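You operate a simulated robot arm through the tools that you are given. There is no shell and no other tool.

Carry out the task below with a simulated two-armed robot. There is one attempt and no reset: what you move stays moved.

Task
Wash pressure is low: blow down the water strainer, then bleed the line.
Fine: water on, white lever open till the gauge climbs no more, lever and water shut, bleed to nought, tap shut; leave the blue knob.

It is judged by the outcome, as a careful person would: the job done as asked, and still so three seconds after it is handed in. It fails if anything else is knocked over, pushed out of place, dropped, spilled or broken.

Robot
Two 7-joint arms with fingered hands on one trunk, on a base that moves. Base frame: it is fixed to the floor where the robot stands at the start and does not move with it; the origin is under the middle of the robot, x ahead of it, y to its left, z up. Readings come in cm, degrees, newtons and seconds.
The left shoulder is at the start at [13.9, 12.5, 117.9], the right one opposite. With the tool pointing down near the work surface each hand reaches from about 10 to 68 cm from the robot's upright axis, wherever it stands, measured 20 degrees to its own side. Places, roughly: black bleed tap [60, 10, 100]; blue pressure knob [70, 0, 90]; green valve lever [60, 10, 90]. Payload 3.7 kg a hand.
Tool frame (each hand has its own): the origin (TCP) lies between the finger pads and is the grasp point; the fingertips stand 2.5 cm ahead of it; z points along the fingers, y is the line along which they close. The gripper opens to 8.8 cm; its body begins 2.9 cm behind the TCP. The gripper is a hand of 5 fingers: y runs from the thumb to the fingers, the wrist lies at [-1.3, -9.7, -16.2] in the tool frame.
Orientation is that of the tool frame in the base frame, as a unit quaternion [w, x, y, z]. With the fingers straight down and the wrist toward the robot, the tool's x, y and z point along [0, 1, 0], [1, 0, 0] and [0, 0, -1] of the base frame.

Tools
- The arms move only by the tool play_rows. It takes "left_series", "right_series" or both (then of equal length, played together; a hand with none holds still); each is a list of rows, each an object (a shift or turn left out is 0) with "slide": the shift along the base's x, y, z in units of 20 mm (1.0 is 20 mm), a list of three; "delta_rot": the turn, a rotation vector about the base's x, y, z in units of 6 degrees (1.0 is 6 degrees), a list of three. In form: [{"slide": [tx, ty, tz], "delta_rot": [ax, ay, az]}, ...]. A call has 1 to 20 rows; each row shifts and turns the commanded pose from where the row before left it. A call with a number of a shift or a turn outside -1 to 1 is refused whole. Rows are played at 5 a second. More than 5 cm and 8.6 degrees between two rows, and nothing of the call is played. Where a pose cannot be reached the arm comes as near as it can. A force on the tool above 90 N (or 10 N above the force at the start of the call, whichever is more), or a blocked arm, ends the call early, and 0.2 s more pass. In this call time passes only in rows, and 0.2 s behind the last. It gives the time, the measured TCP pose, the force on the tool (base axes), the opening and the grip force at its end, in the units of the frame above (readings bear some noise), with the torque about the TCP (base axes, N m) and any sound that the robot's microphone picked up.
- Cameras (640 x 400 px; columns grow to the right, rows downward): "scene" is now at [23.34, 4.62, 133.82]; the picture's right is [0.48, -0.88, 0.00], its down [-0.36, -0.20, -0.91] and it looks along [0.80, 0.44, -0.41] (base axes); focal length 214 px, centre (320, 200). "left" rides on the left gripper at [-5.9, -7.9, -10.5] in its tool frame; the picture's right is [-0.73, -0.32, 0.61], its down [0.62, -0.68, 0.38] and it looks along [0.29, 0.66, 0.70] (tool axes); focal length 234 px, centre (320, 200). "right" rides on the right gripper at [5.9, -7.9, -10.5] in its tool frame; the picture's right is [-0.73, 0.32, -0.61], its down [-0.62, -0.68, 0.38] and it looks along [-0.29, 0.66, 0.70] (tool axes); focal length 234 px, centre (320, 200). There is no depth. A picture from a camera that has moved, and an enlarged one, comes with that camera's place and axes in the base frame and with its lens.
- snapshot(camera): a new picture of that camera. No time passes.
- slide_trunk(by): moves the trunk up (or, below 0, down) by that many cm; the arms and the scene camera ride with it, the base frame stays. It gives what a move gives, with no picture.
- drive_base(legs): drives the robot by 1 to 6 legs, each [ahead, left, turn to the left] in cm, cm and degrees, along the robot's own axes; the way and the turn of a leg run together, so that a leg with both is an arc; at most 150 cm and 180 degrees a leg. The arms and the cameras ride along, it lands a little off, and it stops where it bumps. It gives what a move gives.
- finger_targets(index, middle, ring, little, thumb_bend, thumb_turn, hand): sets how far each is bent, from 0 (flat) to 100 (curled in); at 30 the hand is open as for a grip, at 70 the pads meet at the TCP. One left out holds its place. A second passes; each finger stops where it meets its share of the squeeze, and holds until it gets a number again. It is the only way to open and close the hand. It gives what a move gives, with no picture; readings hold the bend of each and the force on index, middle, ring, little, thumb and palm. thumb_turn goes from beside the hand (0) to across from the fingers (100), as for a grip.
- head_to(pan, tilt): turns the head with the scene camera to pan (to the left, within 80 degrees either way) and tilt (down, from -29 to 69), counted from straight ahead of the robot (the tilt from the chest, where the trunk bows). It gives what a move gives.
- close_up(camera, box): a new picture of the part [left, top, right, bottom] of that camera's present view, enlarged. No time passes.
- finish_job(): hands the job in; it is judged then, once.

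Nothing tells you exact positions but the pictures and the camera data. Unless the task says otherwise, let go and move clear before handing in.

The tools are called after "Request:" by a JSON object that holds its "name" and its "arguments". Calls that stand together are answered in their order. play_rows: Moves the arms, as the interface text tells. Its arguments: {"type":"object","properties":{"left_series":{"type":"array"},"right_series":{"type":"array"}},"required":[]} The other tools are called the same way: slide_trunk (by) moves the trunk up or down; finger_targets (index, middle, ring, little, thumb_bend, thumb_turn, hand) moves the fingers one by one; drive_base (legs) drives the base; head_to (pan, tilt) turns the head that bears the scene camera; snapshot (camera) takes a picture; close_up (camera, box) takes an enlarged picture of a part of a camera's view; finish_job () hands the job in.

At the start:

```text
t: 0.0
left_ee_pos: [30.64, 39.27, 126.46]
left_tcp_rot: [0.0, 0.707, 0.707, -0.001]
left_force: [1.2, 0.9, -0.6]
left_moment: [0.06, 0.04, -0.01]
left_gripper_width: 8.78
left_grasp_force: 0.0
left_shape: jaw
left_bend: [30.0, 30.0, 30.0, 30.0, 30.0, 98.0]
left_finger forces: [0.1, 0.0, 0.0, 0.1, 0.0, 0.1]
right_ee_pos: [43.2, 0.19, 120.79]
right_tcp_rot: [0.0, 0.708, 0.706, -0.006]
right_force: [-0.1, 0.4, 0.2]
right_moment: [-0.04, -0.03, 0.0]
right_gripper_width: 8.77
right_grasp_force: 0.1
right_shape: jaw
right_bend: [30.0, 30.0, 30.0, 30.0, 30.0, 98.0]
right_finger forces: [0.0, 0.1, 0.0, 0.0, 0.0, 0.0]
trunk travel left (down, up): [-20.0, 21.5]
robot x, y, heading: [0.21, -0.41, -0.1]
head pan, tilt (commanded): [45.0, 43.2]
```

scene: 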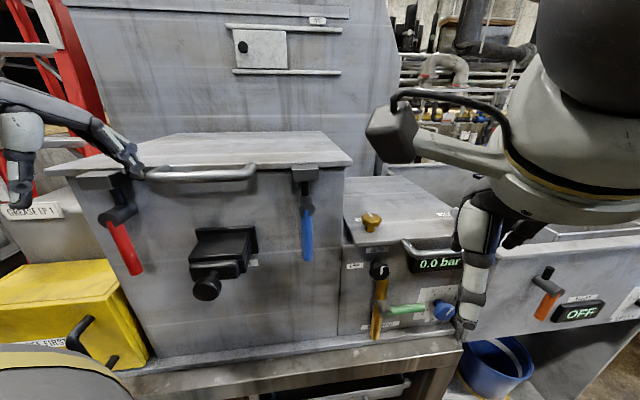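
right: 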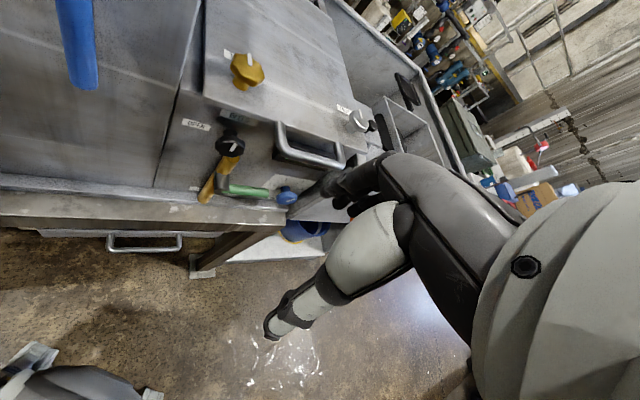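
left: 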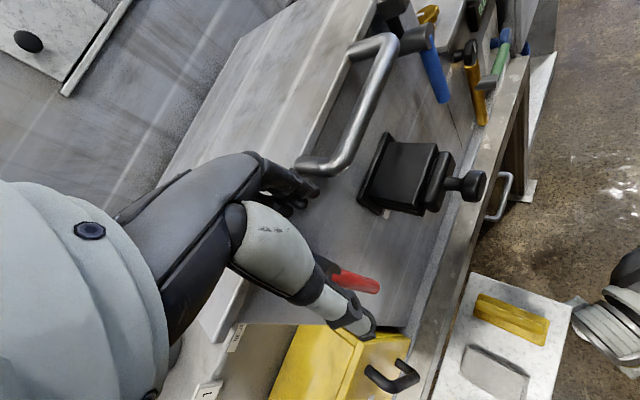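

I see a panel with many levers: red and blue levers on the left box, a yellow lever, green lever, black tap, blue knob and a gauge reading 0.0 bar on the right unit. I'll look closer before moving anything.

Request:
{"name": "close_up", "arguments": {"camera": "scene", "box": [330, 170, 490, 350]}}

Request:
{"name": "close_up", "arguments": {"camera": "scene", "box": [480, 220, 640, 370]}}

Request:
{"name": "close_up", "arguments": {"camera": "right", "box": [160, 30, 420, 230]}}

Request:
{"name": "close_up", "arguments": {"camera": "scene", "box": [60, 130, 360, 370]}}

```text
2.22 times, centred on (410, 260) of scene
camera zoom: at [23.34, 4.62, 133.82], right [0.48, -0.88, 0.0], down [-0.36, -0.2, -0.91], along [0.8, 0.44, -0.41], focal length 477 px, centre (120, 67)
```

zoom: 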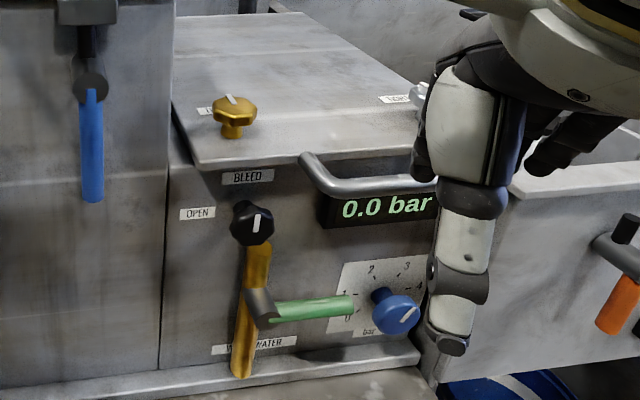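

```text
2.67 times, centred on (560, 295) of scene
camera zoom: at [23.34, 4.62, 133.82], right [0.48, -0.88, 0.0], down [-0.36, -0.2, -0.91], along [0.8, 0.44, -0.41], focal length 572 px, centre (-320, -53)
```

zoom: 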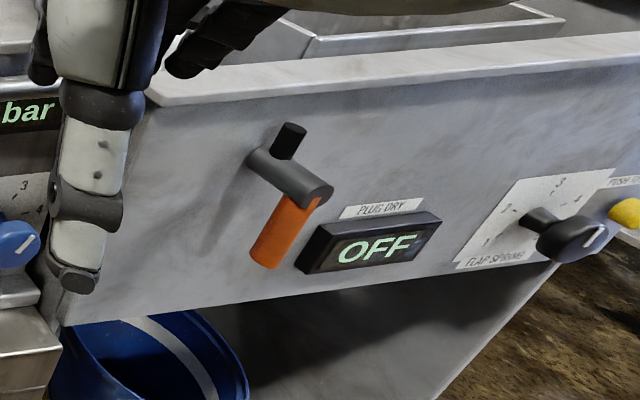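

```text
2.00 times, centred on (290, 130) of right
camera zoom: at [35.37, 6.11, 131.26], right [0.33, -0.72, 0.61], down [-0.69, -0.62, -0.37], along [0.65, -0.3, -0.7], focal length 468 px, centre (380, 340)
```

zoom: 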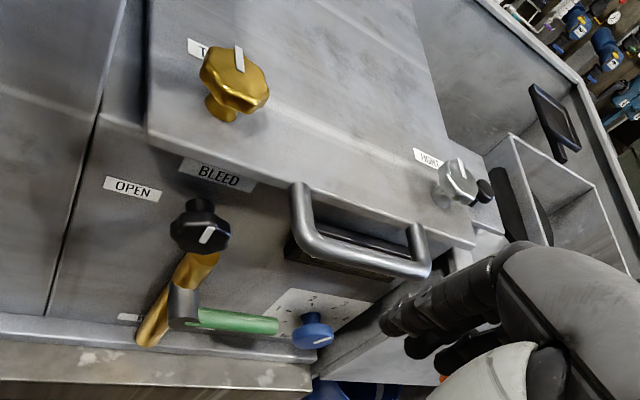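

```text
1.67 times, centred on (210, 250) of scene
camera zoom: at [23.34, 4.62, 133.82], right [0.48, -0.88, 0.0], down [-0.36, -0.2, -0.91], along [0.8, 0.44, -0.41], focal length 358 px, centre (503, 117)
```

zoom: 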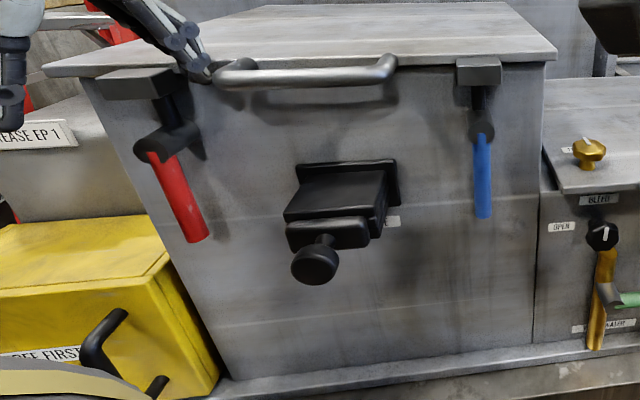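

The white lever isn't visible yet; the right arm blocks part of the view. I'll turn the head to search for it.

Request:
{"name": "head_to", "arguments": {"pan": 0, "tilt": 40}}

Request:
{"name": "snapshot", "arguments": {"camera": "scene"}}

Request:
{"name": "head_to", "arguments": {"pan": -50, "tilt": 40}}

Request:
{"name": "snapshot", "arguments": {"camera": "scene"}}

Request:
{"name": "head_to", "arguments": {"pan": 78, "tilt": 40}}

Request:
{"name": "snapshot", "arguments": {"camera": "scene"}}

```text
t: 1.1
left_ee_pos: [30.64, 39.2, 126.44]
left_tcp_rot: [0.001, 0.707, 0.707, 0.0]
left_force: [0.3, -0.8, -0.4]
left_moment: [0.0, -0.03, -0.03]
left_gripper_width: 8.8
left_grasp_force: 0.1
left_shape: jaw
left_bend: [30.0, 30.0, 30.0, 30.0, 30.0, 98.0]
left_finger forces: [0.1, 0.0, 0.0, 0.0, 0.0, 0.1]
right_ee_pos: [43.2, 0.11, 120.72]
right_tcp_rot: [-0.001, 0.708, 0.707, -0.006]
right_force: [0.6, 0.1, -0.6]
right_moment: [-0.03, 0.0, -0.02]
right_gripper_width: 8.76
right_grasp_force: 0.1
right_shape: jaw
right_bend: [30.0, 30.0, 30.0, 30.0, 30.0, 98.0]
right_finger forces: [0.0, 0.1, 0.0, 0.1, 0.0, 0.0]
trunk travel left (down, up): [-20.0, 21.5]
robot x, y, heading: [0.1, -0.03, 0.1]
head pan, tilt (commanded): [0.0, 40.0]
```

```text
taken
camera scene: at [23.75, 0.16, 131.4], right [0.0, -1.0, 0.0], down [-0.64, 0.0, -0.77], along [0.77, 0.0, -0.64], focal length 214 px, centre (320, 200)
```

scene: 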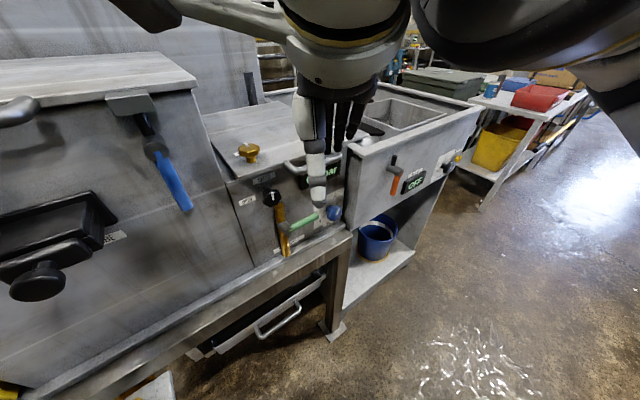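

```text
t: 2.3
left_ee_pos: [30.74, 39.19, 126.49]
left_tcp_rot: [0.001, 0.707, 0.707, -0.001]
left_force: [-0.1, 0.0, -0.7]
left_moment: [0.02, -0.01, -0.02]
left_gripper_width: 8.75
left_grasp_force: 0.0
left_shape: jaw
left_bend: [30.0, 30.0, 30.0, 30.0, 30.0, 98.0]
left_finger forces: [0.0, 0.1, 0.0, 0.0, 0.0, 0.0]
right_ee_pos: [43.34, -0.0, 120.55]
right_tcp_rot: [-0.001, 0.71, 0.704, -0.007]
right_force: [26.7, -33.6, -16.1]
right_moment: [2.9, 1.85, 1.23]
right_gripper_width: 8.76
right_grasp_force: 0.1
right_shape: jaw
right_bend: [30.0, 30.0, 30.0, 30.0, 30.0, 98.0]
right_finger forces: [0.0, 0.0, 0.0, 0.0, 0.0, 0.0]
trunk travel left (down, up): [-20.0, 21.5]
robot x, y, heading: [0.28, 0.08, -0.0]
head pan, tilt (commanded): [-50.0, 40.0]
```

```text
taken
camera scene: at [21.72, -5.44, 131.47], right [-0.66, -0.76, 0.0], down [-0.48, 0.42, -0.77], along [0.58, -0.51, -0.63], focal length 214 px, centre (320, 200)
```

scene: 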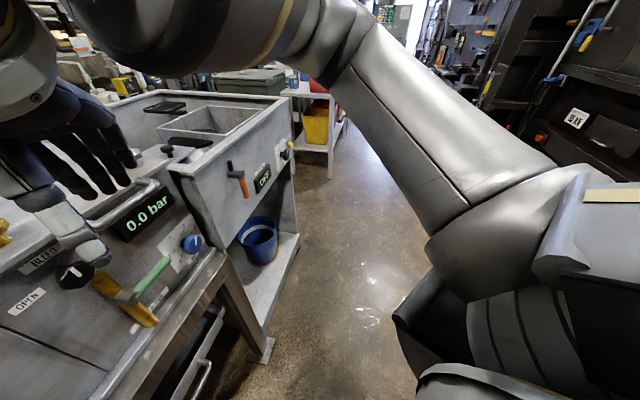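

```text
t: 4.4
left_ee_pos: [30.64, 39.18, 126.56]
left_tcp_rot: [-0.001, 0.708, 0.707, 0.0]
left_force: [-0.3, 0.5, -0.1]
left_moment: [-0.02, -0.03, 0.01]
left_gripper_width: 8.78
left_grasp_force: 0.1
left_shape: jaw
left_bend: [30.0, 30.0, 30.0, 30.0, 30.0, 98.0]
left_finger forces: [0.1, 0.0, 0.0, 0.0, 0.0, 0.0]
right_ee_pos: [43.28, 0.14, 120.67]
right_tcp_rot: [-0.003, 0.709, 0.705, -0.005]
right_force: [-0.2, 0.5, -0.8]
right_moment: [0.0, 0.01, 0.0]
right_gripper_width: 8.76
right_grasp_force: 0.1
right_shape: jaw
right_bend: [30.0, 30.0, 30.0, 30.0, 30.0, 98.0]
right_finger forces: [0.0, 0.0, 0.0, 0.0, 0.1, 0.1]
trunk travel left (down, up): [-20.0, 21.5]
robot x, y, heading: [-0.02, 0.16, -0.0]
head pan, tilt (commanded): [78.0, 40.0]
```

```text
taken
camera scene: at [22.81, 4.04, 131.34], right [0.46, -0.89, 0.0], down [-0.57, -0.3, -0.76], along [0.68, 0.35, -0.65], focal length 214 px, centre (320, 200)
```

scene: 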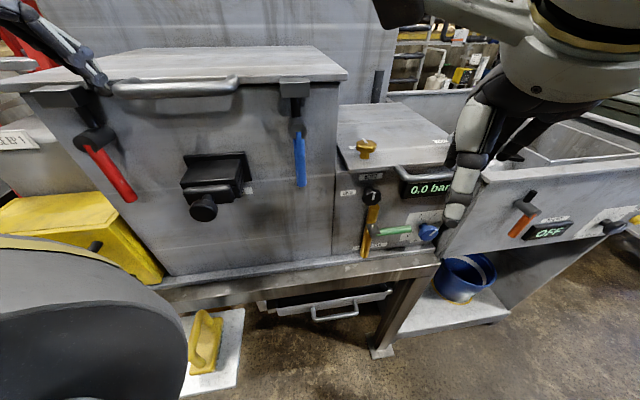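

No white lever in view yet. I'll draw the right arm out to the side so it stops hiding the panel, and re-turn the head.

Request:
{"name": "play_rows", "arguments": {"right_series": [{"slide": [0, -1, 0]}, {"slide": [0, -1, 0]}, {"slide": [0, -1, 0]}, {"slide": [-0.2, -1, 0]}, {"slide": [-0.2, -1, 0]}, {"slide": [-0.2, -1, 0]}, {"slide": [-0.2, -1, 0]}, {"slide": [-0.2, -1, 0]}, {"slide": [-0.2, -1, 0]}, {"slide": [-0.2, -1, 0]}, {"slide": [-0.2, -1, 0]}, {"slide": [-0.2, -1, 0]}, {"slide": [-0.2, -1, 0]}, {"slide": [-0.2, -1, 0]}, {"slide": [-0.2, -1, 0]}]}}

Request:
{"name": "head_to", "arguments": {"pan": 20, "tilt": 40}}

Request:
{"name": "snapshot", "arguments": {"camera": "scene"}}

Request:
{"name": "snapshot", "arguments": {"camera": "right"}}

Request:
{"name": "close_up", "arguments": {"camera": "scene", "box": [300, 60, 460, 160]}}

```text
t: 7.6
left_ee_pos: [30.38, 39.37, 126.64]
left_tcp_rot: [0.001, 0.707, 0.707, 0.002]
left_force: [0.5, -0.4, -0.2]
left_moment: [-0.01, 0.0, 0.03]
left_gripper_width: 8.77
left_grasp_force: 0.1
left_shape: jaw
left_bend: [30.0, 30.0, 30.0, 30.0, 30.0, 98.0]
left_finger forces: [0.1, 0.0, 0.0, 0.0, 0.1, 0.0]
right_ee_pos: [38.11, -29.83, 120.79]
right_tcp_rot: [0.001, 0.708, 0.706, -0.005]
right_force: [-1.0, 0.8, 0.5]
right_moment: [-0.01, -0.01, 0.0]
right_gripper_width: 8.8
right_grasp_force: 0.0
right_shape: jaw
right_bend: [30.0, 30.0, 30.0, 30.0, 30.0, 98.0]
right_finger forces: [0.0, 0.0, 0.1, 0.0, 0.1, 0.1]
trunk travel left (down, up): [-20.0, 21.5]
robot x, y, heading: [0.05, 0.32, -0.4]
head pan, tilt (commanded): [78.0, 40.0]
```

```text
t: 8.9
left_ee_pos: [30.63, 39.22, 126.39]
left_tcp_rot: [0.0, 0.707, 0.707, 0.0]
left_force: [-0.1, 0.3, 0.2]
left_moment: [-0.02, 0.01, -0.01]
left_gripper_width: 8.78
left_grasp_force: 0.0
left_shape: jaw
left_bend: [30.0, 30.0, 30.0, 30.0, 30.0, 98.0]
left_finger forces: [0.1, 0.0, 0.0, 0.1, 0.0, 0.1]
right_ee_pos: [38.42, -29.9, 120.74]
right_tcp_rot: [-0.001, 0.707, 0.707, -0.006]
right_force: [0.4, -0.8, -0.5]
right_moment: [-0.01, -0.02, -0.02]
right_gripper_width: 8.8
right_grasp_force: 0.1
right_shape: jaw
right_bend: [30.0, 30.0, 30.0, 30.0, 30.0, 98.0]
right_finger forces: [0.0, 0.1, 0.1, 0.0, 0.1, 0.0]
trunk travel left (down, up): [-20.0, 21.5]
robot x, y, heading: [-0.09, -0.18, -0.3]
head pan, tilt (commanded): [20.0, 40.0]
```

```text
taken
camera scene: at [23.24, 3.07, 131.39], right [0.34, -0.94, 0.0], down [-0.6, -0.22, -0.77], along [0.72, 0.26, -0.64], focal length 214 px, centre (320, 200)
```

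scene: 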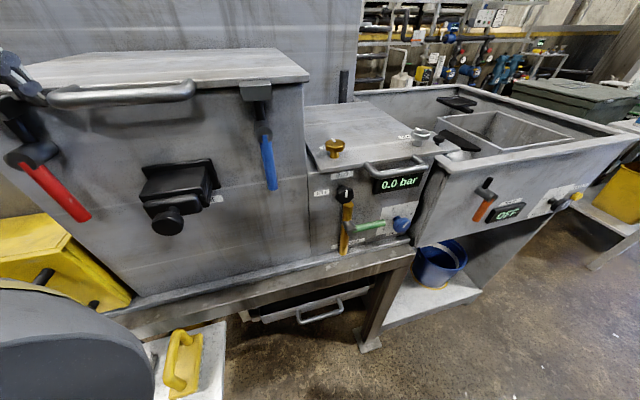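

```text
taken
camera right: at [30.48, -23.91, 131.31], right [0.33, -0.72, 0.61], down [-0.69, -0.62, -0.37], along [0.65, -0.3, -0.7], focal length 234 px, centre (320, 200)
```

right: 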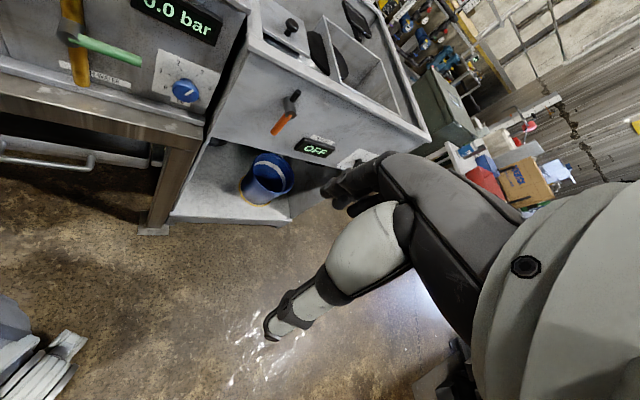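

```text
4.00 times, centred on (380, 110) of scene
camera zoom: at [23.24, 3.07, 131.39], right [0.34, -0.94, 0.0], down [-0.6, -0.22, -0.77], along [0.72, 0.26, -0.64], focal length 858 px, centre (80, 560)
```

zoom: 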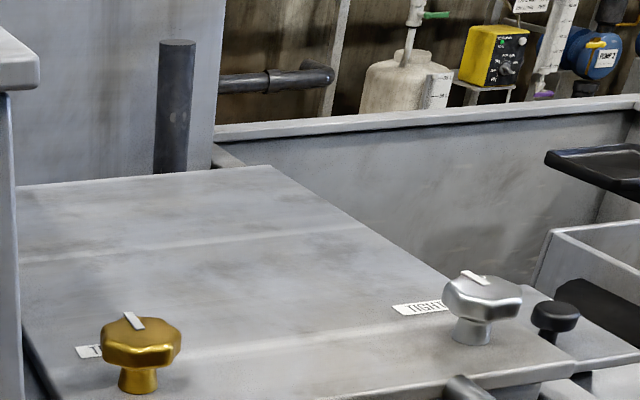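

The view is clear now. I'll zoom in on the panel, the gap beside it, and the surroundings.

Request:
{"name": "close_up", "arguments": {"camera": "scene", "box": [300, 120, 460, 260]}}

Request:
{"name": "close_up", "arguments": {"camera": "scene", "box": [420, 80, 640, 240]}}

Request:
{"name": "close_up", "arguments": {"camera": "scene", "box": [0, 60, 300, 260]}}

Request:
{"name": "close_up", "arguments": {"camera": "right", "box": [40, 0, 420, 240]}}

Request:
{"name": "snapshot", "arguments": {"camera": "left"}}

```text
2.86 times, centred on (380, 190) of scene
camera zoom: at [23.24, 3.07, 131.39], right [0.34, -0.94, 0.0], down [-0.6, -0.22, -0.77], along [0.72, 0.26, -0.64], focal length 613 px, centre (149, 229)
```

zoom: 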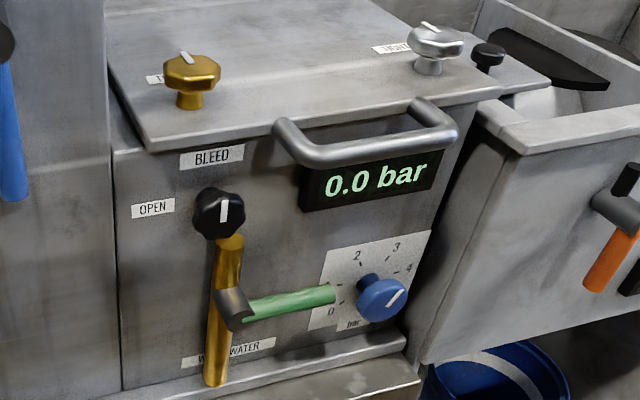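

```text
2.50 times, centred on (530, 160) of scene
camera zoom: at [23.24, 3.07, 131.39], right [0.34, -0.94, 0.0], down [-0.6, -0.22, -0.77], along [0.72, 0.26, -0.64], focal length 536 px, centre (-205, 300)
```

zoom: 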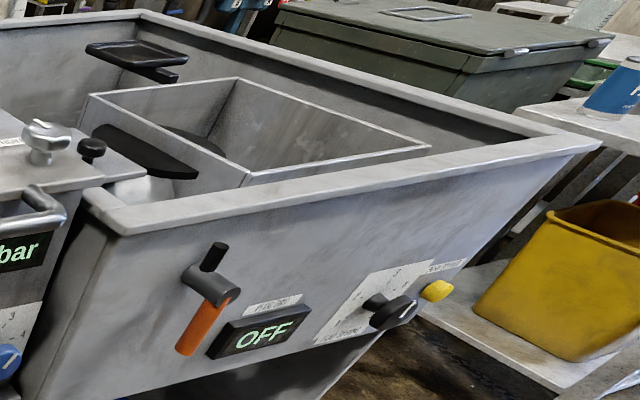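

```text
2.00 times, centred on (150, 160) of scene
camera zoom: at [23.24, 3.07, 131.39], right [0.34, -0.94, 0.0], down [-0.6, -0.22, -0.77], along [0.72, 0.26, -0.64], focal length 429 px, centre (660, 280)
```

zoom: 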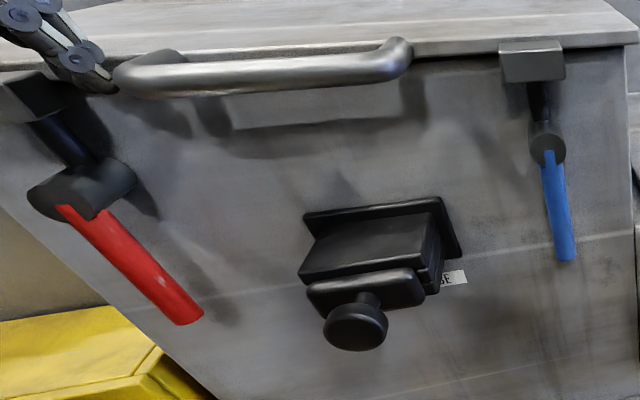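

```text
1.67 times, centred on (230, 120) of right
camera zoom: at [30.48, -23.91, 131.31], right [0.33, -0.72, 0.61], down [-0.69, -0.62, -0.37], along [0.65, -0.3, -0.7], focal length 390 px, centre (470, 333)
```

zoom: 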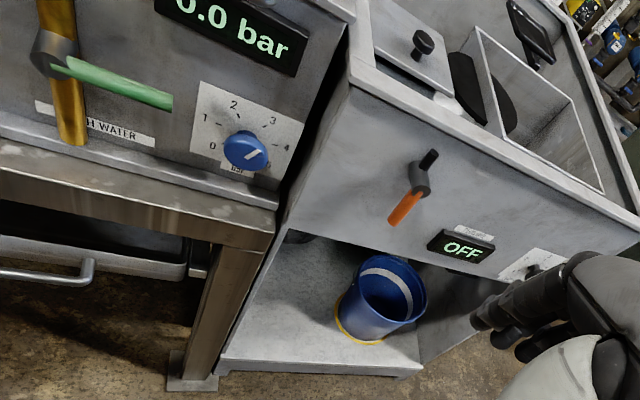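

```text
taken
camera left: at [22.78, 33.27, 136.9], right [-0.32, -0.73, -0.61], down [-0.68, 0.62, -0.38], along [0.66, 0.29, -0.7], focal length 234 px, centre (320, 200)
```

left: 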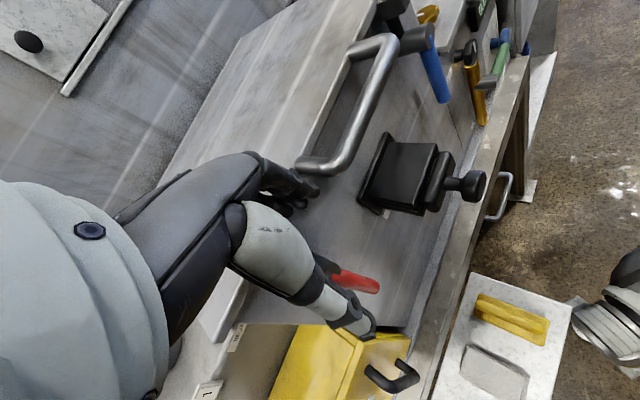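

The green "WASH WATER" lever lies across its brass pipe (shut). The white lever is still nowhere, so I'll look further left and right and lower.

Request:
{"name": "head_to", "arguments": {"pan": 75, "tilt": 35}}

Request:
{"name": "snapshot", "arguments": {"camera": "scene"}}

Request:
{"name": "head_to", "arguments": {"pan": -20, "tilt": 20}}

Request:
{"name": "snapshot", "arguments": {"camera": "scene"}}

Request:
{"name": "head_to", "arguments": {"pan": 20, "tilt": 5}}

Request:
{"name": "snapshot", "arguments": {"camera": "scene"}}

Request:
{"name": "head_to", "arguments": {"pan": 20, "tilt": 65}}

Request:
{"name": "snapshot", "arguments": {"camera": "scene"}}

```text
t: 10.1
left_ee_pos: [30.67, 39.21, 126.6]
left_tcp_rot: [0.0, 0.707, 0.708, 0.001]
left_force: [0.5, 0.4, -0.2]
left_moment: [0.0, 0.01, 0.0]
left_gripper_width: 8.78
left_grasp_force: 0.2
left_shape: jaw
left_bend: [30.0, 30.0, 30.0, 30.0, 30.0, 98.0]
left_finger forces: [0.0, 0.0, 0.1, 0.0, 0.0, 0.0]
right_ee_pos: [38.3, -29.97, 120.59]
right_tcp_rot: [-0.001, 0.707, 0.707, -0.005]
right_force: [0.0, 1.0, -1.4]
right_moment: [0.02, 0.0, -0.01]
right_gripper_width: 8.79
right_grasp_force: 0.1
right_shape: jaw
right_bend: [30.0, 30.0, 30.0, 30.0, 30.0, 98.0]
right_finger forces: [0.1, 0.0, 0.0, 0.0, 0.0, 0.0]
trunk travel left (down, up): [-20.0, 21.5]
robot x, y, heading: [-0.04, 0.01, 0.0]
head pan, tilt (commanded): [75.0, 35.0]
```

```text
taken
camera scene: at [17.55, 8.65, 132.14], right [0.97, -0.26, 0.0], down [-0.15, -0.55, -0.82], along [0.21, 0.79, -0.57], focal length 214 px, centre (320, 200)
```

scene: 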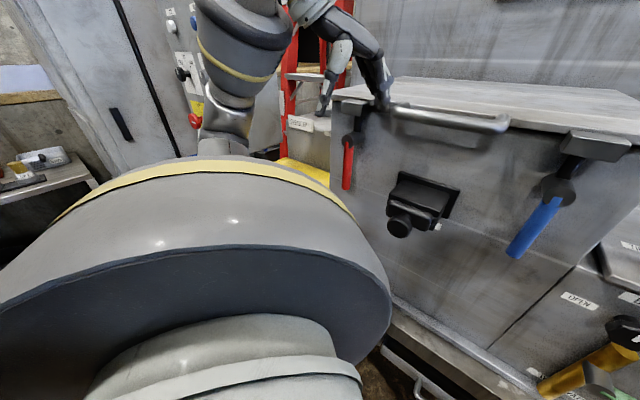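

```text
t: 11.8
left_ee_pos: [30.71, 39.26, 126.49]
left_tcp_rot: [0.0, 0.706, 0.708, 0.0]
left_force: [0.0, -0.6, 0.3]
left_moment: [0.0, 0.01, -0.02]
left_gripper_width: 8.76
left_grasp_force: 0.1
left_shape: jaw
left_bend: [30.0, 30.0, 30.0, 30.0, 30.0, 98.0]
left_finger forces: [0.0, 0.0, 0.0, 0.0, 0.1, 0.0]
right_ee_pos: [38.42, -29.79, 120.64]
right_tcp_rot: [-0.001, 0.708, 0.707, -0.005]
right_force: [-0.1, 0.6, 0.1]
right_moment: [0.0, 0.03, 0.04]
right_gripper_width: 8.79
right_grasp_force: 0.1
right_shape: jaw
right_bend: [30.0, 30.0, 30.0, 30.0, 30.0, 98.0]
right_finger forces: [0.0, 0.0, 0.0, 0.1, 0.1, 0.0]
trunk travel left (down, up): [-20.0, 21.5]
robot x, y, heading: [0.4, -0.11, -0.0]
head pan, tilt (commanded): [-20.0, 20.0]
```

```text
taken
camera scene: at [24.02, -3.03, 134.53], right [-0.34, -0.94, 0.0], down [-0.32, 0.12, -0.94], along [0.88, -0.32, -0.34], focal length 214 px, centre (320, 200)
```

scene: 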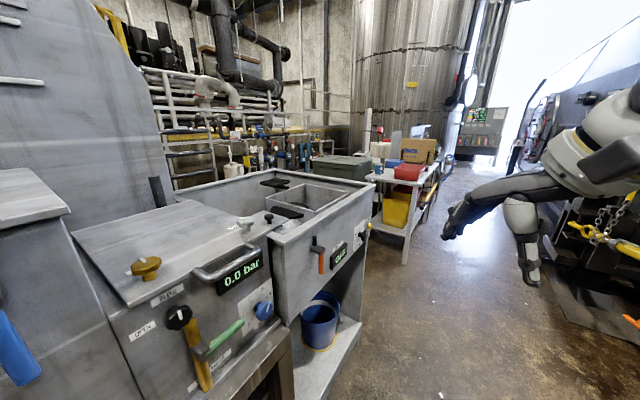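

```text
t: 12.9
left_ee_pos: [30.68, 39.26, 126.67]
left_tcp_rot: [0.0, 0.708, 0.707, -0.001]
left_force: [-0.6, 0.3, 0.3]
left_moment: [0.01, 0.01, 0.02]
left_gripper_width: 8.77
left_grasp_force: 0.0
left_shape: jaw
left_bend: [30.0, 30.0, 30.0, 30.0, 30.0, 98.0]
left_finger forces: [0.0, 0.1, 0.1, 0.1, 0.1, 0.0]
right_ee_pos: [38.34, -29.94, 120.65]
right_tcp_rot: [0.0, 0.708, 0.706, -0.005]
right_force: [-0.7, -0.2, 0.2]
right_moment: [0.0, 0.0, 0.04]
right_gripper_width: 8.83
right_grasp_force: 0.0
right_shape: jaw
right_bend: [30.0, 30.0, 30.0, 30.0, 30.0, 98.0]
right_finger forces: [0.1, 0.0, 0.1, 0.0, 0.0, 0.0]
trunk travel left (down, up): [-20.0, 21.5]
robot x, y, heading: [0.48, -0.14, -0.3]
head pan, tilt (commanded): [20.0, 5.0]
```

```text
taken
camera scene: at [23.9, 3.28, 136.96], right [0.34, -0.94, 0.0], down [-0.08, -0.03, -1.0], along [0.94, 0.34, -0.09], focal length 214 px, centre (320, 200)
```

scene: 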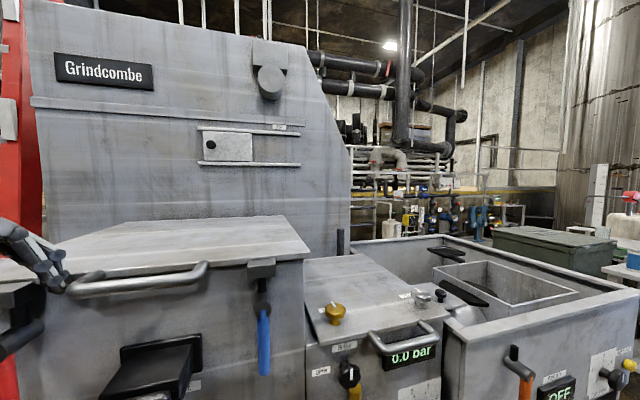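

```text
t: 14.2
left_ee_pos: [30.78, 39.11, 126.52]
left_tcp_rot: [0.0, 0.707, 0.707, 0.0]
left_force: [0.5, 0.4, -0.1]
left_moment: [-0.03, 0.01, 0.02]
left_gripper_width: 8.79
left_grasp_force: 0.0
left_shape: jaw
left_bend: [30.0, 30.0, 30.0, 30.0, 30.0, 98.0]
left_finger forces: [0.0, 0.1, 0.1, 0.1, 0.0, 0.0]
right_ee_pos: [38.34, -29.9, 120.7]
right_tcp_rot: [-0.001, 0.707, 0.707, -0.006]
right_force: [-0.1, 0.0, -0.1]
right_moment: [-0.01, -0.01, -0.03]
right_gripper_width: 8.79
right_grasp_force: 0.0
right_shape: jaw
right_bend: [30.0, 30.0, 30.0, 30.0, 30.0, 98.0]
right_finger forces: [0.0, 0.0, 0.0, 0.0, 0.0, 0.0]
trunk travel left (down, up): [-20.0, 21.5]
robot x, y, heading: [0.38, 0.2, 0.2]
head pan, tilt (commanded): [20.0, 65.0]
```

```text
taken
camera scene: at [22.36, 2.73, 129.75], right [0.34, -0.94, 0.0], down [-0.74, -0.27, -0.62], along [0.58, 0.21, -0.78], focal length 214 px, centre (320, 200)
```

scene: 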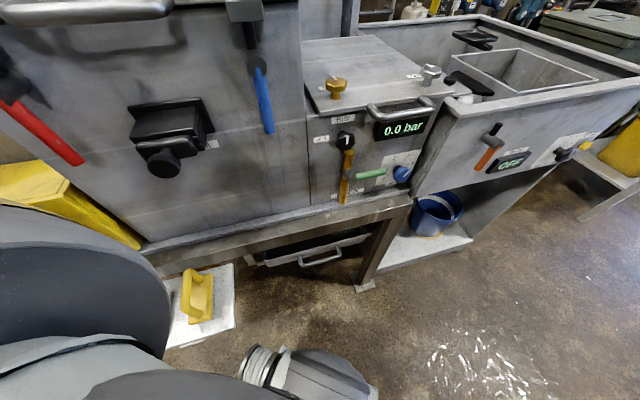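

Still no white lever; I'll check the left wall panel and the area behind/right in enlarged views.

Request:
{"name": "head_to", "arguments": {"pan": 78, "tilt": 10}}

Request:
{"name": "snapshot", "arguments": {"camera": "scene"}}

Request:
{"name": "head_to", "arguments": {"pan": 0, "tilt": 35}}

Request:
{"name": "close_up", "arguments": {"camera": "scene", "box": [180, 80, 420, 300]}}

Request:
{"name": "head_to", "arguments": {"pan": -60, "tilt": 25}}

Request:
{"name": "snapshot", "arguments": {"camera": "scene"}}

```text
t: 15.4
left_ee_pos: [30.66, 39.27, 126.52]
left_tcp_rot: [0.0, 0.707, 0.708, 0.001]
left_force: [0.4, 0.2, 1.0]
left_moment: [-0.04, 0.0, 0.0]
left_gripper_width: 8.77
left_grasp_force: 0.0
left_shape: jaw
left_bend: [30.0, 30.0, 30.0, 30.0, 30.0, 98.0]
left_finger forces: [0.0, 0.0, 0.1, 0.1, 0.1, 0.1]
right_ee_pos: [38.36, -29.89, 120.72]
right_tcp_rot: [0.0, 0.707, 0.707, -0.006]
right_force: [-0.6, -0.2, 0.1]
right_moment: [-0.02, 0.01, 0.0]
right_gripper_width: 8.78
right_grasp_force: 0.1
right_shape: jaw
right_bend: [30.0, 30.0, 30.0, 30.0, 30.0, 98.0]
right_finger forces: [0.1, 0.0, 0.1, 0.0, 0.1, 0.0]
trunk travel left (down, up): [-20.0, 21.5]
robot x, y, heading: [-0.2, 0.07, -0.2]
head pan, tilt (commanded): [78.0, 10.0]
```

```text
taken
camera scene: at [17.2, 9.24, 136.15], right [0.98, -0.21, 0.0], down [-0.04, -0.17, -0.98], along [0.21, 0.96, -0.17], focal length 214 px, centre (320, 200)
```

scene: 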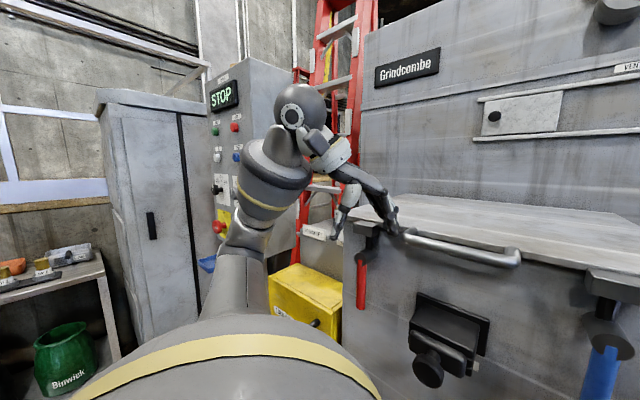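

```text
t: 17.0
left_ee_pos: [30.72, 39.21, 126.52]
left_tcp_rot: [0.0, 0.707, 0.707, -0.001]
left_force: [0.2, 0.4, -0.1]
left_moment: [0.01, 0.0, -0.01]
left_gripper_width: 8.77
left_grasp_force: 0.0
left_shape: jaw
left_bend: [30.0, 30.0, 30.0, 30.0, 30.0, 98.0]
left_finger forces: [0.0, 0.0, 0.1, 0.0, 0.0, 0.0]
right_ee_pos: [38.3, -29.84, 120.75]
right_tcp_rot: [0.0, 0.708, 0.706, -0.005]
right_force: [-0.9, -0.5, -0.6]
right_moment: [-0.02, 0.04, 0.0]
right_gripper_width: 8.79
right_grasp_force: 0.0
right_shape: jaw
right_bend: [30.0, 30.0, 30.0, 30.0, 30.0, 98.0]
right_finger forces: [0.0, 0.0, 0.0, 0.0, 0.0, 0.0]
trunk travel left (down, up): [-20.0, 21.5]
robot x, y, heading: [0.04, 0.1, 0.2]
head pan, tilt (commanded): [0.0, 35.0]
```

```text
1.82 times, centred on (300, 190) of scene
camera zoom: at [24.07, 0.16, 132.14], right [0.0, -1.0, 0.0], down [-0.57, 0.0, -0.82], along [0.82, 0.0, -0.57], focal length 390 px, centre (356, 218)
```

zoom: 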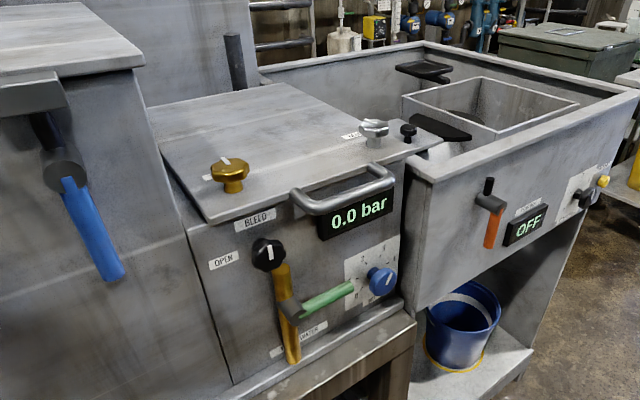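

```text
t: 18.3
left_ee_pos: [30.69, 39.26, 126.39]
left_tcp_rot: [0.0, 0.707, 0.707, -0.001]
left_force: [0.6, 0.4, 0.4]
left_moment: [0.01, -0.02, -0.01]
left_gripper_width: 8.76
left_grasp_force: 0.0
left_shape: jaw
left_bend: [30.0, 30.0, 30.0, 30.0, 30.0, 98.0]
left_finger forces: [0.1, 0.1, 0.1, 0.1, 0.0, 0.1]
right_ee_pos: [38.41, -29.92, 120.76]
right_tcp_rot: [0.0, 0.708, 0.706, -0.006]
right_force: [0.4, 0.4, -1.2]
right_moment: [0.02, 0.01, -0.04]
right_gripper_width: 8.8
right_grasp_force: 0.1
right_shape: jaw
right_bend: [30.0, 30.0, 30.0, 30.0, 30.0, 98.0]
right_finger forces: [0.1, 0.0, 0.0, 0.0, 0.0, 0.1]
trunk travel left (down, up): [-20.0, 21.5]
robot x, y, heading: [0.22, 0.14, -0.3]
head pan, tilt (commanded): [-60.0, 25.0]
```

```text
taken
camera scene: at [19.88, -7.82, 133.72], right [-0.87, -0.5, 0.0], down [-0.21, 0.37, -0.91], along [0.45, -0.78, -0.42], focal length 214 px, centre (320, 200)
```

scene: 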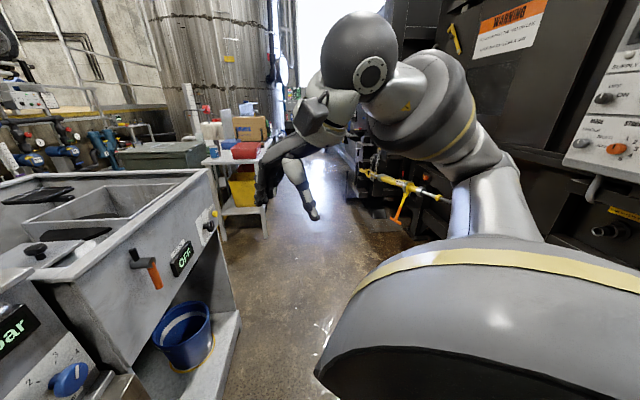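

The white lever isn't in this reach; it may be under the bench or behind something. I'll check the floor around the robot before backing off for a wider view.

Request:
{"name": "head_to", "arguments": {"pan": -80, "tilt": 10}}

Request:
{"name": "snapshot", "arguments": {"camera": "scene"}}

Request:
{"name": "head_to", "arguments": {"pan": -80, "tilt": 60}}

Request:
{"name": "snapshot", "arguments": {"camera": "scene"}}

Request:
{"name": "head_to", "arguments": {"pan": 80, "tilt": 65}}

Request:
{"name": "snapshot", "arguments": {"camera": "scene"}}

```text
t: 19.1
left_ee_pos: [30.7, 39.26, 126.48]
left_tcp_rot: [0.001, 0.707, 0.707, 0.0]
left_force: [-0.4, 0.4, 0.6]
left_moment: [0.03, 0.03, 0.02]
left_gripper_width: 8.77
left_grasp_force: 0.0
left_shape: jaw
left_bend: [30.0, 30.0, 30.0, 30.0, 30.0, 98.0]
left_finger forces: [0.0, 0.0, 0.0, 0.0, 0.1, 0.1]
right_ee_pos: [38.41, -29.95, 120.7]
right_tcp_rot: [0.0, 0.708, 0.707, -0.006]
right_force: [0.1, -0.1, -0.1]
right_moment: [0.02, 0.02, 0.01]
right_gripper_width: 8.79
right_grasp_force: 0.1
right_shape: jaw
right_bend: [30.0, 30.0, 30.0, 30.0, 30.0, 98.0]
right_finger forces: [0.0, 0.1, 0.0, 0.0, 0.0, 0.1]
trunk travel left (down, up): [-20.0, 21.5]
robot x, y, heading: [-0.05, 0.11, 0.2]
head pan, tilt (commanded): [-80.0, 10.0]
```

```text
taken
camera scene: at [16.89, -9.01, 136.15], right [-0.98, -0.17, 0.0], down [-0.03, 0.17, -0.98], along [0.17, -0.97, -0.17], focal length 214 px, centre (320, 200)
```

scene: 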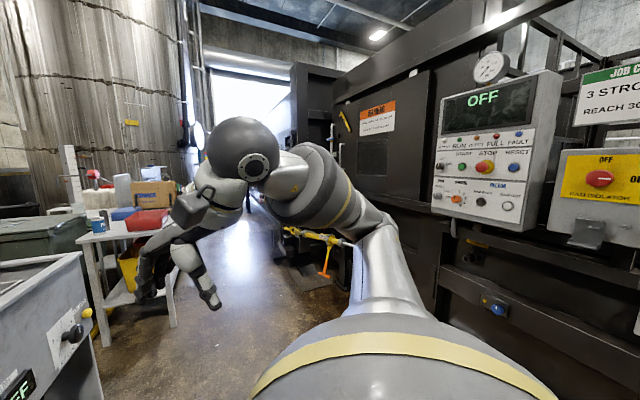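

```text
t: 20.3
left_ee_pos: [30.59, 39.22, 126.5]
left_tcp_rot: [0.0, 0.707, 0.707, 0.0]
left_force: [-0.1, -0.1, -0.9]
left_moment: [0.02, 0.02, 0.02]
left_gripper_width: 8.77
left_grasp_force: 0.0
left_shape: jaw
left_bend: [30.0, 30.0, 30.0, 30.0, 30.0, 98.0]
left_finger forces: [0.0, 0.0, 0.0, 0.0, 0.0, 0.0]
right_ee_pos: [38.42, -29.94, 120.65]
right_tcp_rot: [0.0, 0.708, 0.706, -0.005]
right_force: [0.6, 0.7, -0.8]
right_moment: [0.01, -0.02, -0.03]
right_gripper_width: 8.78
right_grasp_force: 0.1
right_shape: jaw
right_bend: [30.0, 30.0, 30.0, 30.0, 30.0, 98.0]
right_finger forces: [0.0, 0.0, 0.0, 0.0, 0.1, 0.0]
trunk travel left (down, up): [-20.0, 21.5]
robot x, y, heading: [-0.05, -0.24, -0.0]
head pan, tilt (commanded): [-80.0, 60.0]
```

```text
taken
camera scene: at [16.42, -6.42, 128.72], right [-0.98, -0.17, 0.0], down [-0.15, 0.85, -0.5], along [0.09, -0.49, -0.87], focal length 214 px, centre (320, 200)
```

scene: 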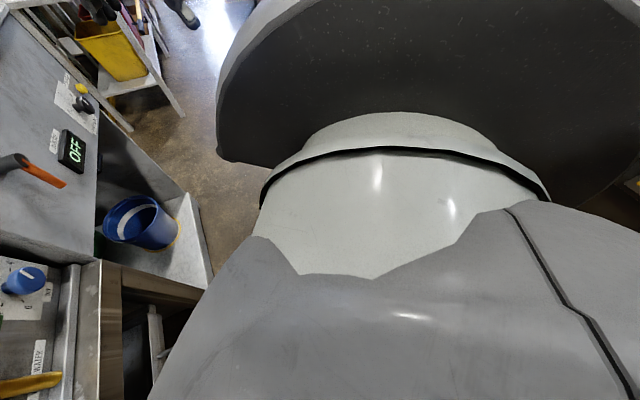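

```text
t: 22.7
left_ee_pos: [30.65, 39.01, 126.56]
left_tcp_rot: [0.0, 0.708, 0.707, 0.0]
left_force: [-0.4, -0.2, -1.1]
left_moment: [0.01, -0.04, -0.01]
left_gripper_width: 8.76
left_grasp_force: 0.1
left_shape: jaw
left_bend: [30.0, 30.0, 30.0, 30.0, 30.0, 98.0]
left_finger forces: [0.0, 0.0, 0.0, 0.0, 0.0, 0.0]
right_ee_pos: [38.53, -29.95, 120.66]
right_tcp_rot: [0.0, 0.708, 0.706, -0.006]
right_force: [-0.2, 0.0, 0.2]
right_moment: [-0.03, 0.0, 0.0]
right_gripper_width: 8.81
right_grasp_force: 0.1
right_shape: jaw
right_bend: [30.0, 30.0, 30.0, 30.0, 30.0, 98.0]
right_finger forces: [0.0, 0.0, 0.1, 0.0, 0.0, 0.0]
trunk travel left (down, up): [-20.0, 21.5]
robot x, y, heading: [-0.03, 0.18, -0.1]
head pan, tilt (commanded): [80.0, 65.0]
```

```text
taken
camera scene: at [20.84, -3.07, 128.5], right [-0.5, -0.87, 0.0], down [-0.76, 0.44, -0.47], along [0.41, -0.23, -0.88], focal length 214 px, centre (320, 200)
```

scene: 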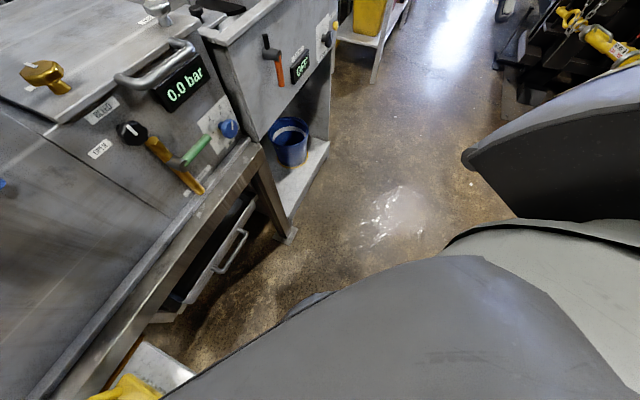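

Request:
{"name": "head_to", "arguments": {"pan": 80, "tilt": 50}}

Request:
{"name": "snapshot", "arguments": {"camera": "scene"}}

Request:
{"name": "head_to", "arguments": {"pan": 10, "tilt": 69}}

Request:
{"name": "snapshot", "arguments": {"camera": "scene"}}

Request:
{"name": "head_to", "arguments": {"pan": -10, "tilt": 12}}

Request:
{"name": "close_up", "arguments": {"camera": "scene", "box": [120, 40, 420, 230]}}

```text
t: 23.5
left_ee_pos: [30.65, 39.31, 126.48]
left_tcp_rot: [0.0, 0.707, 0.707, 0.0]
left_force: [-0.3, 0.0, 0.7]
left_moment: [-0.01, 0.05, -0.02]
left_gripper_width: 8.79
left_grasp_force: 0.0
left_shape: jaw
left_bend: [30.0, 30.0, 30.0, 30.0, 30.0, 98.0]
left_finger forces: [0.0, 0.0, 0.0, 0.0, 0.0, 0.1]
right_ee_pos: [38.27, -29.91, 120.68]
right_tcp_rot: [-0.002, 0.708, 0.706, -0.007]
right_force: [0.3, 0.3, 0.7]
right_moment: [0.0, -0.03, -0.03]
right_gripper_width: 8.78
right_grasp_force: 0.0
right_shape: jaw
right_bend: [30.0, 30.0, 30.0, 30.0, 30.0, 98.0]
right_finger forces: [0.0, 0.0, 0.0, 0.1, 0.1, 0.1]
trunk travel left (down, up): [-20.0, 21.5]
robot x, y, heading: [0.04, 0.02, 0.1]
head pan, tilt (commanded): [80.0, 50.0]
```

```text
taken
camera scene: at [22.02, -3.31, 129.8], right [-0.46, -0.89, 0.0], down [-0.69, 0.36, -0.63], along [0.56, -0.29, -0.78], focal length 214 px, centre (320, 200)
```

scene: 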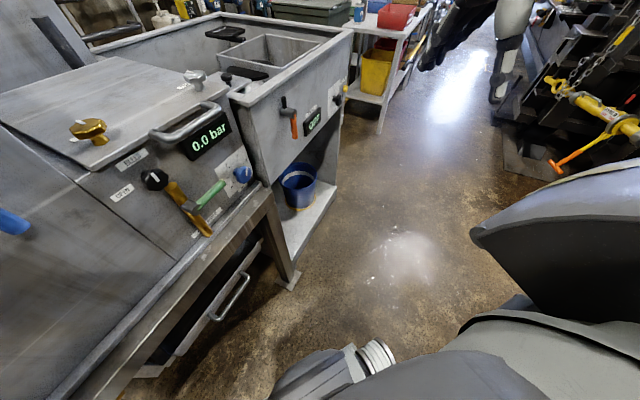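

```text
t: 24.9
left_ee_pos: [30.63, 39.17, 126.48]
left_tcp_rot: [-0.001, 0.707, 0.707, 0.0]
left_force: [-0.3, -0.2, 0.0]
left_moment: [0.0, -0.01, 0.02]
left_gripper_width: 8.75
left_grasp_force: 0.1
left_shape: jaw
left_bend: [30.0, 30.0, 30.0, 30.0, 30.0, 98.0]
left_finger forces: [0.0, 0.0, 0.1, 0.0, 0.1, 0.0]
right_ee_pos: [38.4, -29.96, 120.69]
right_tcp_rot: [0.0, 0.708, 0.706, -0.005]
right_force: [0.2, 0.3, 0.6]
right_moment: [0.0, -0.02, 0.03]
right_gripper_width: 8.79
right_grasp_force: 0.1
right_shape: jaw
right_bend: [30.0, 30.0, 30.0, 30.0, 30.0, 98.0]
right_finger forces: [0.0, 0.1, 0.0, 0.0, 0.0, 0.0]
trunk travel left (down, up): [-20.0, 21.5]
robot x, y, heading: [-0.02, -0.09, 0.2]
head pan, tilt (commanded): [10.0, 68.8]
```

```text
taken
camera scene: at [22.09, -2.93, 129.67], right [-0.41, -0.91, 0.0], down [-0.72, 0.33, -0.61], along [0.56, -0.25, -0.79], focal length 214 px, centre (320, 200)
```

scene: 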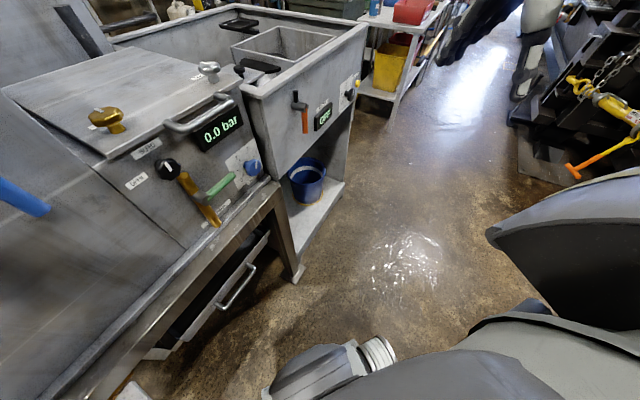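

```text
t: 26.2
left_ee_pos: [30.62, 39.21, 126.54]
left_tcp_rot: [0.0, 0.707, 0.707, 0.0]
left_force: [-0.4, 0.1, 0.9]
left_moment: [0.0, 0.02, 0.0]
left_gripper_width: 8.77
left_grasp_force: 0.0
left_shape: jaw
left_bend: [30.0, 30.0, 30.0, 30.0, 30.0, 98.0]
left_finger forces: [0.0, 0.0, 0.1, 0.0, 0.0, 0.0]
right_ee_pos: [38.37, -29.94, 120.65]
right_tcp_rot: [0.0, 0.707, 0.707, -0.006]
right_force: [0.1, 0.1, -0.2]
right_moment: [0.03, 0.0, 0.01]
right_gripper_width: 8.82
right_grasp_force: 0.0
right_shape: jaw
right_bend: [30.0, 30.0, 30.0, 30.0, 30.0, 98.0]
right_finger forces: [0.1, 0.0, 0.0, 0.1, 0.1, 0.1]
trunk travel left (down, up): [-20.0, 21.5]
robot x, y, heading: [-0.18, -0.0, 0.0]
head pan, tilt (commanded): [-10.0, 12.0]
```

```text
2.11 times, centred on (270, 135) of scene
camera zoom: at [24.44, -1.47, 135.82], right [-0.17, -0.98, 0.0], down [-0.21, 0.04, -0.98], along [0.96, -0.17, -0.21], focal length 452 px, centre (425, 337)
```

zoom: 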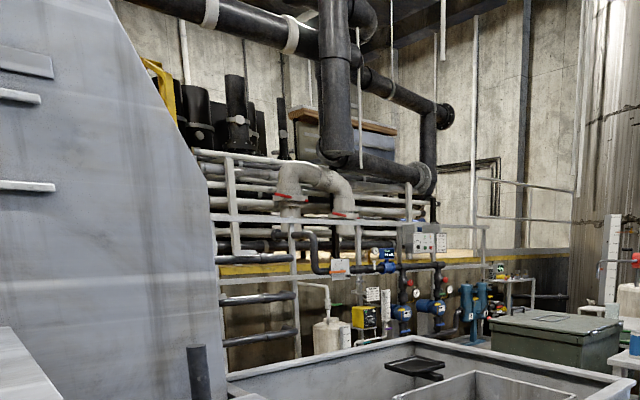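

The head shows a press to the right and a control cabinet to the left, but no white lever. I'll lower the right hand and pitch it up to use its camera to look under the bench and into the gap by the sink.

Request:
{"name": "play_rows", "arguments": {"right_series": [{"slide": [0, 0, -1]}, {"slide": [0, 0, -1]}, {"slide": [0, 0, -1]}, {"slide": [0, 0, -1], "delta_rot": [0, -0.5, 0]}, {"slide": [0, 0, -1], "delta_rot": [0, -0.5, 0]}, {"slide": [0, 0, -1], "delta_rot": [0, -0.5, 0]}, {"slide": [0, 0, -1], "delta_rot": [0, -0.5, 0]}, {"slide": [0, 0, -1], "delta_rot": [0, -0.5, 0]}, {"slide": [0, 0, -1], "delta_rot": [0, -0.5, 0]}, {"slide": [0, 0, -1], "delta_rot": [0, -0.5, 0]}, {"slide": [0, 0, -1], "delta_rot": [0, -0.5, 0]}, {"slide": [0, 0, -1], "delta_rot": [0, -0.5, 0]}, {"slide": [0, 0, -1], "delta_rot": [0, -0.5, 0]}, {"slide": [0, 0, -1], "delta_rot": [0, -0.5, 0]}, {"slide": [0, 0, -1], "delta_rot": [0, -0.5, 0]}, {"slide": [0, 0, -1], "delta_rot": [0, -0.5, 0]}]}}

Request:
{"name": "snapshot", "arguments": {"camera": "right"}}

```text
t: 29.6
left_ee_pos: [30.44, 39.29, 126.46]
left_tcp_rot: [0.001, 0.707, 0.707, 0.0]
left_force: [-0.9, -0.6, -1.2]
left_moment: [0.01, 0.01, 0.01]
left_gripper_width: 8.76
left_grasp_force: 0.1
left_shape: jaw
left_bend: [30.0, 30.0, 30.0, 30.0, 30.0, 98.0]
left_finger forces: [0.0, 0.0, 0.1, 0.1, 0.0, 0.1]
right_ee_pos: [45.49, -37.8, 94.4]
right_tcp_rot: [0.236, 0.668, 0.667, 0.232]
right_force: [0.5, -0.5, -0.5]
right_moment: [-0.03, 0.03, 0.04]
right_gripper_width: 8.81
right_grasp_force: 0.1
right_shape: jaw
right_bend: [30.0, 30.0, 30.0, 30.0, 30.0, 98.0]
right_finger forces: [0.0, 0.0, 0.1, 0.0, 0.0, 0.0]
right hand out of reach, approached as far as the arm can: row 2, 3, 4, 5, 6, 7, 8, 9, 10, 16
trunk travel left (down, up): [-20.0, 21.5]
robot x, y, heading: [0.07, -0.0, 0.1]
head pan, tilt (commanded): [-10.0, 12.0]
```

```text
taken
camera right: at [32.8, -31.82, 97.69], right [-0.13, -0.72, 0.68], down [-0.3, -0.63, -0.72], along [0.95, -0.29, -0.13], focal length 234 px, centre (320, 200)
```

right: 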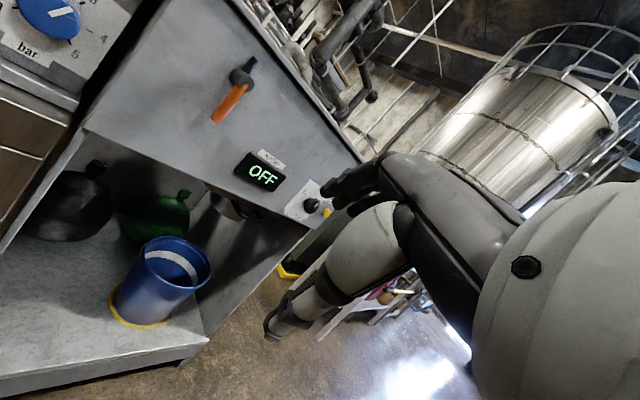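

Request:
{"name": "play_rows", "arguments": {"right_series": [{"slide": [-0.5, 0.5, 0], "delta_rot": [0, 0, 0.8]}, {"slide": [-0.5, 0.5, 0], "delta_rot": [0, 0, 0.8]}, {"slide": [-0.5, 0.5, 0], "delta_rot": [0, 0, 0.8]}, {"slide": [-0.5, 0.5, 0], "delta_rot": [0, 0, 0.8]}, {"slide": [-0.5, 0.5, 0], "delta_rot": [0, 0, 0.8]}, {"slide": [-0.5, 0.5, -0.5], "delta_rot": [0, 0, 0.8]}, {"slide": [0, 0.5, -0.5], "delta_rot": [0, 0, 0.8]}, {"slide": [0, 0.5, -0.5], "delta_rot": [0, 0, 0.8]}, {"slide": [0, 0.5, -0.5], "delta_rot": [0, 0, 0.8]}, {"slide": [0, 0.5, -0.5], "delta_rot": [0, 0, 0.8]}]}}

Request:
{"name": "snapshot", "arguments": {"camera": "right"}}

```text
t: 31.8
left_ee_pos: [30.67, 39.35, 126.4]
left_tcp_rot: [0.0, 0.707, 0.707, 0.0]
left_force: [-0.3, 0.1, 0.0]
left_moment: [-0.02, 0.01, 0.01]
left_gripper_width: 8.75
left_grasp_force: 0.1
left_shape: jaw
left_bend: [30.0, 30.0, 30.0, 30.0, 30.0, 98.0]
left_finger forces: [0.0, 0.0, 0.0, 0.0, 0.0, 0.0]
right_ee_pos: [39.61, -27.82, 89.2]
right_tcp_rot: [0.12, 0.339, 0.881, 0.306]
right_force: [0.1, 0.1, 0.1]
right_moment: [0.02, -0.01, 0.02]
right_gripper_width: 8.78
right_grasp_force: 0.1
right_shape: jaw
right_bend: [30.0, 30.0, 30.0, 30.0, 30.0, 98.0]
right_finger forces: [0.0, 0.0, 0.0, 0.0, 0.1, 0.1]
trunk travel left (down, up): [-20.0, 21.5]
robot x, y, heading: [-0.29, 0.23, 0.0]
head pan, tilt (commanded): [-10.0, 12.0]
```

```text
taken
camera right: at [26.61, -33.21, 92.48], right [0.45, -0.58, 0.68], down [0.27, -0.64, -0.72], along [0.85, 0.51, -0.13], focal length 234 px, centre (320, 200)
```

right: 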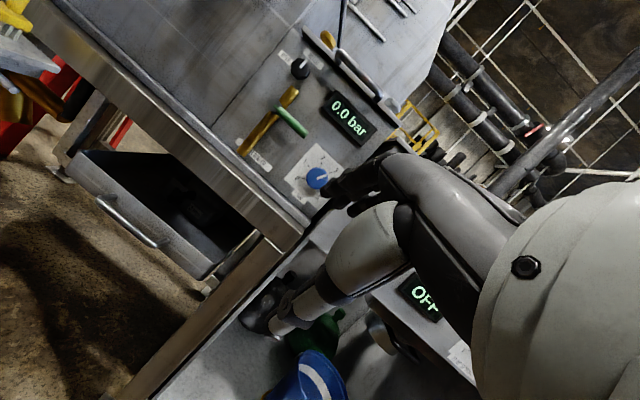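

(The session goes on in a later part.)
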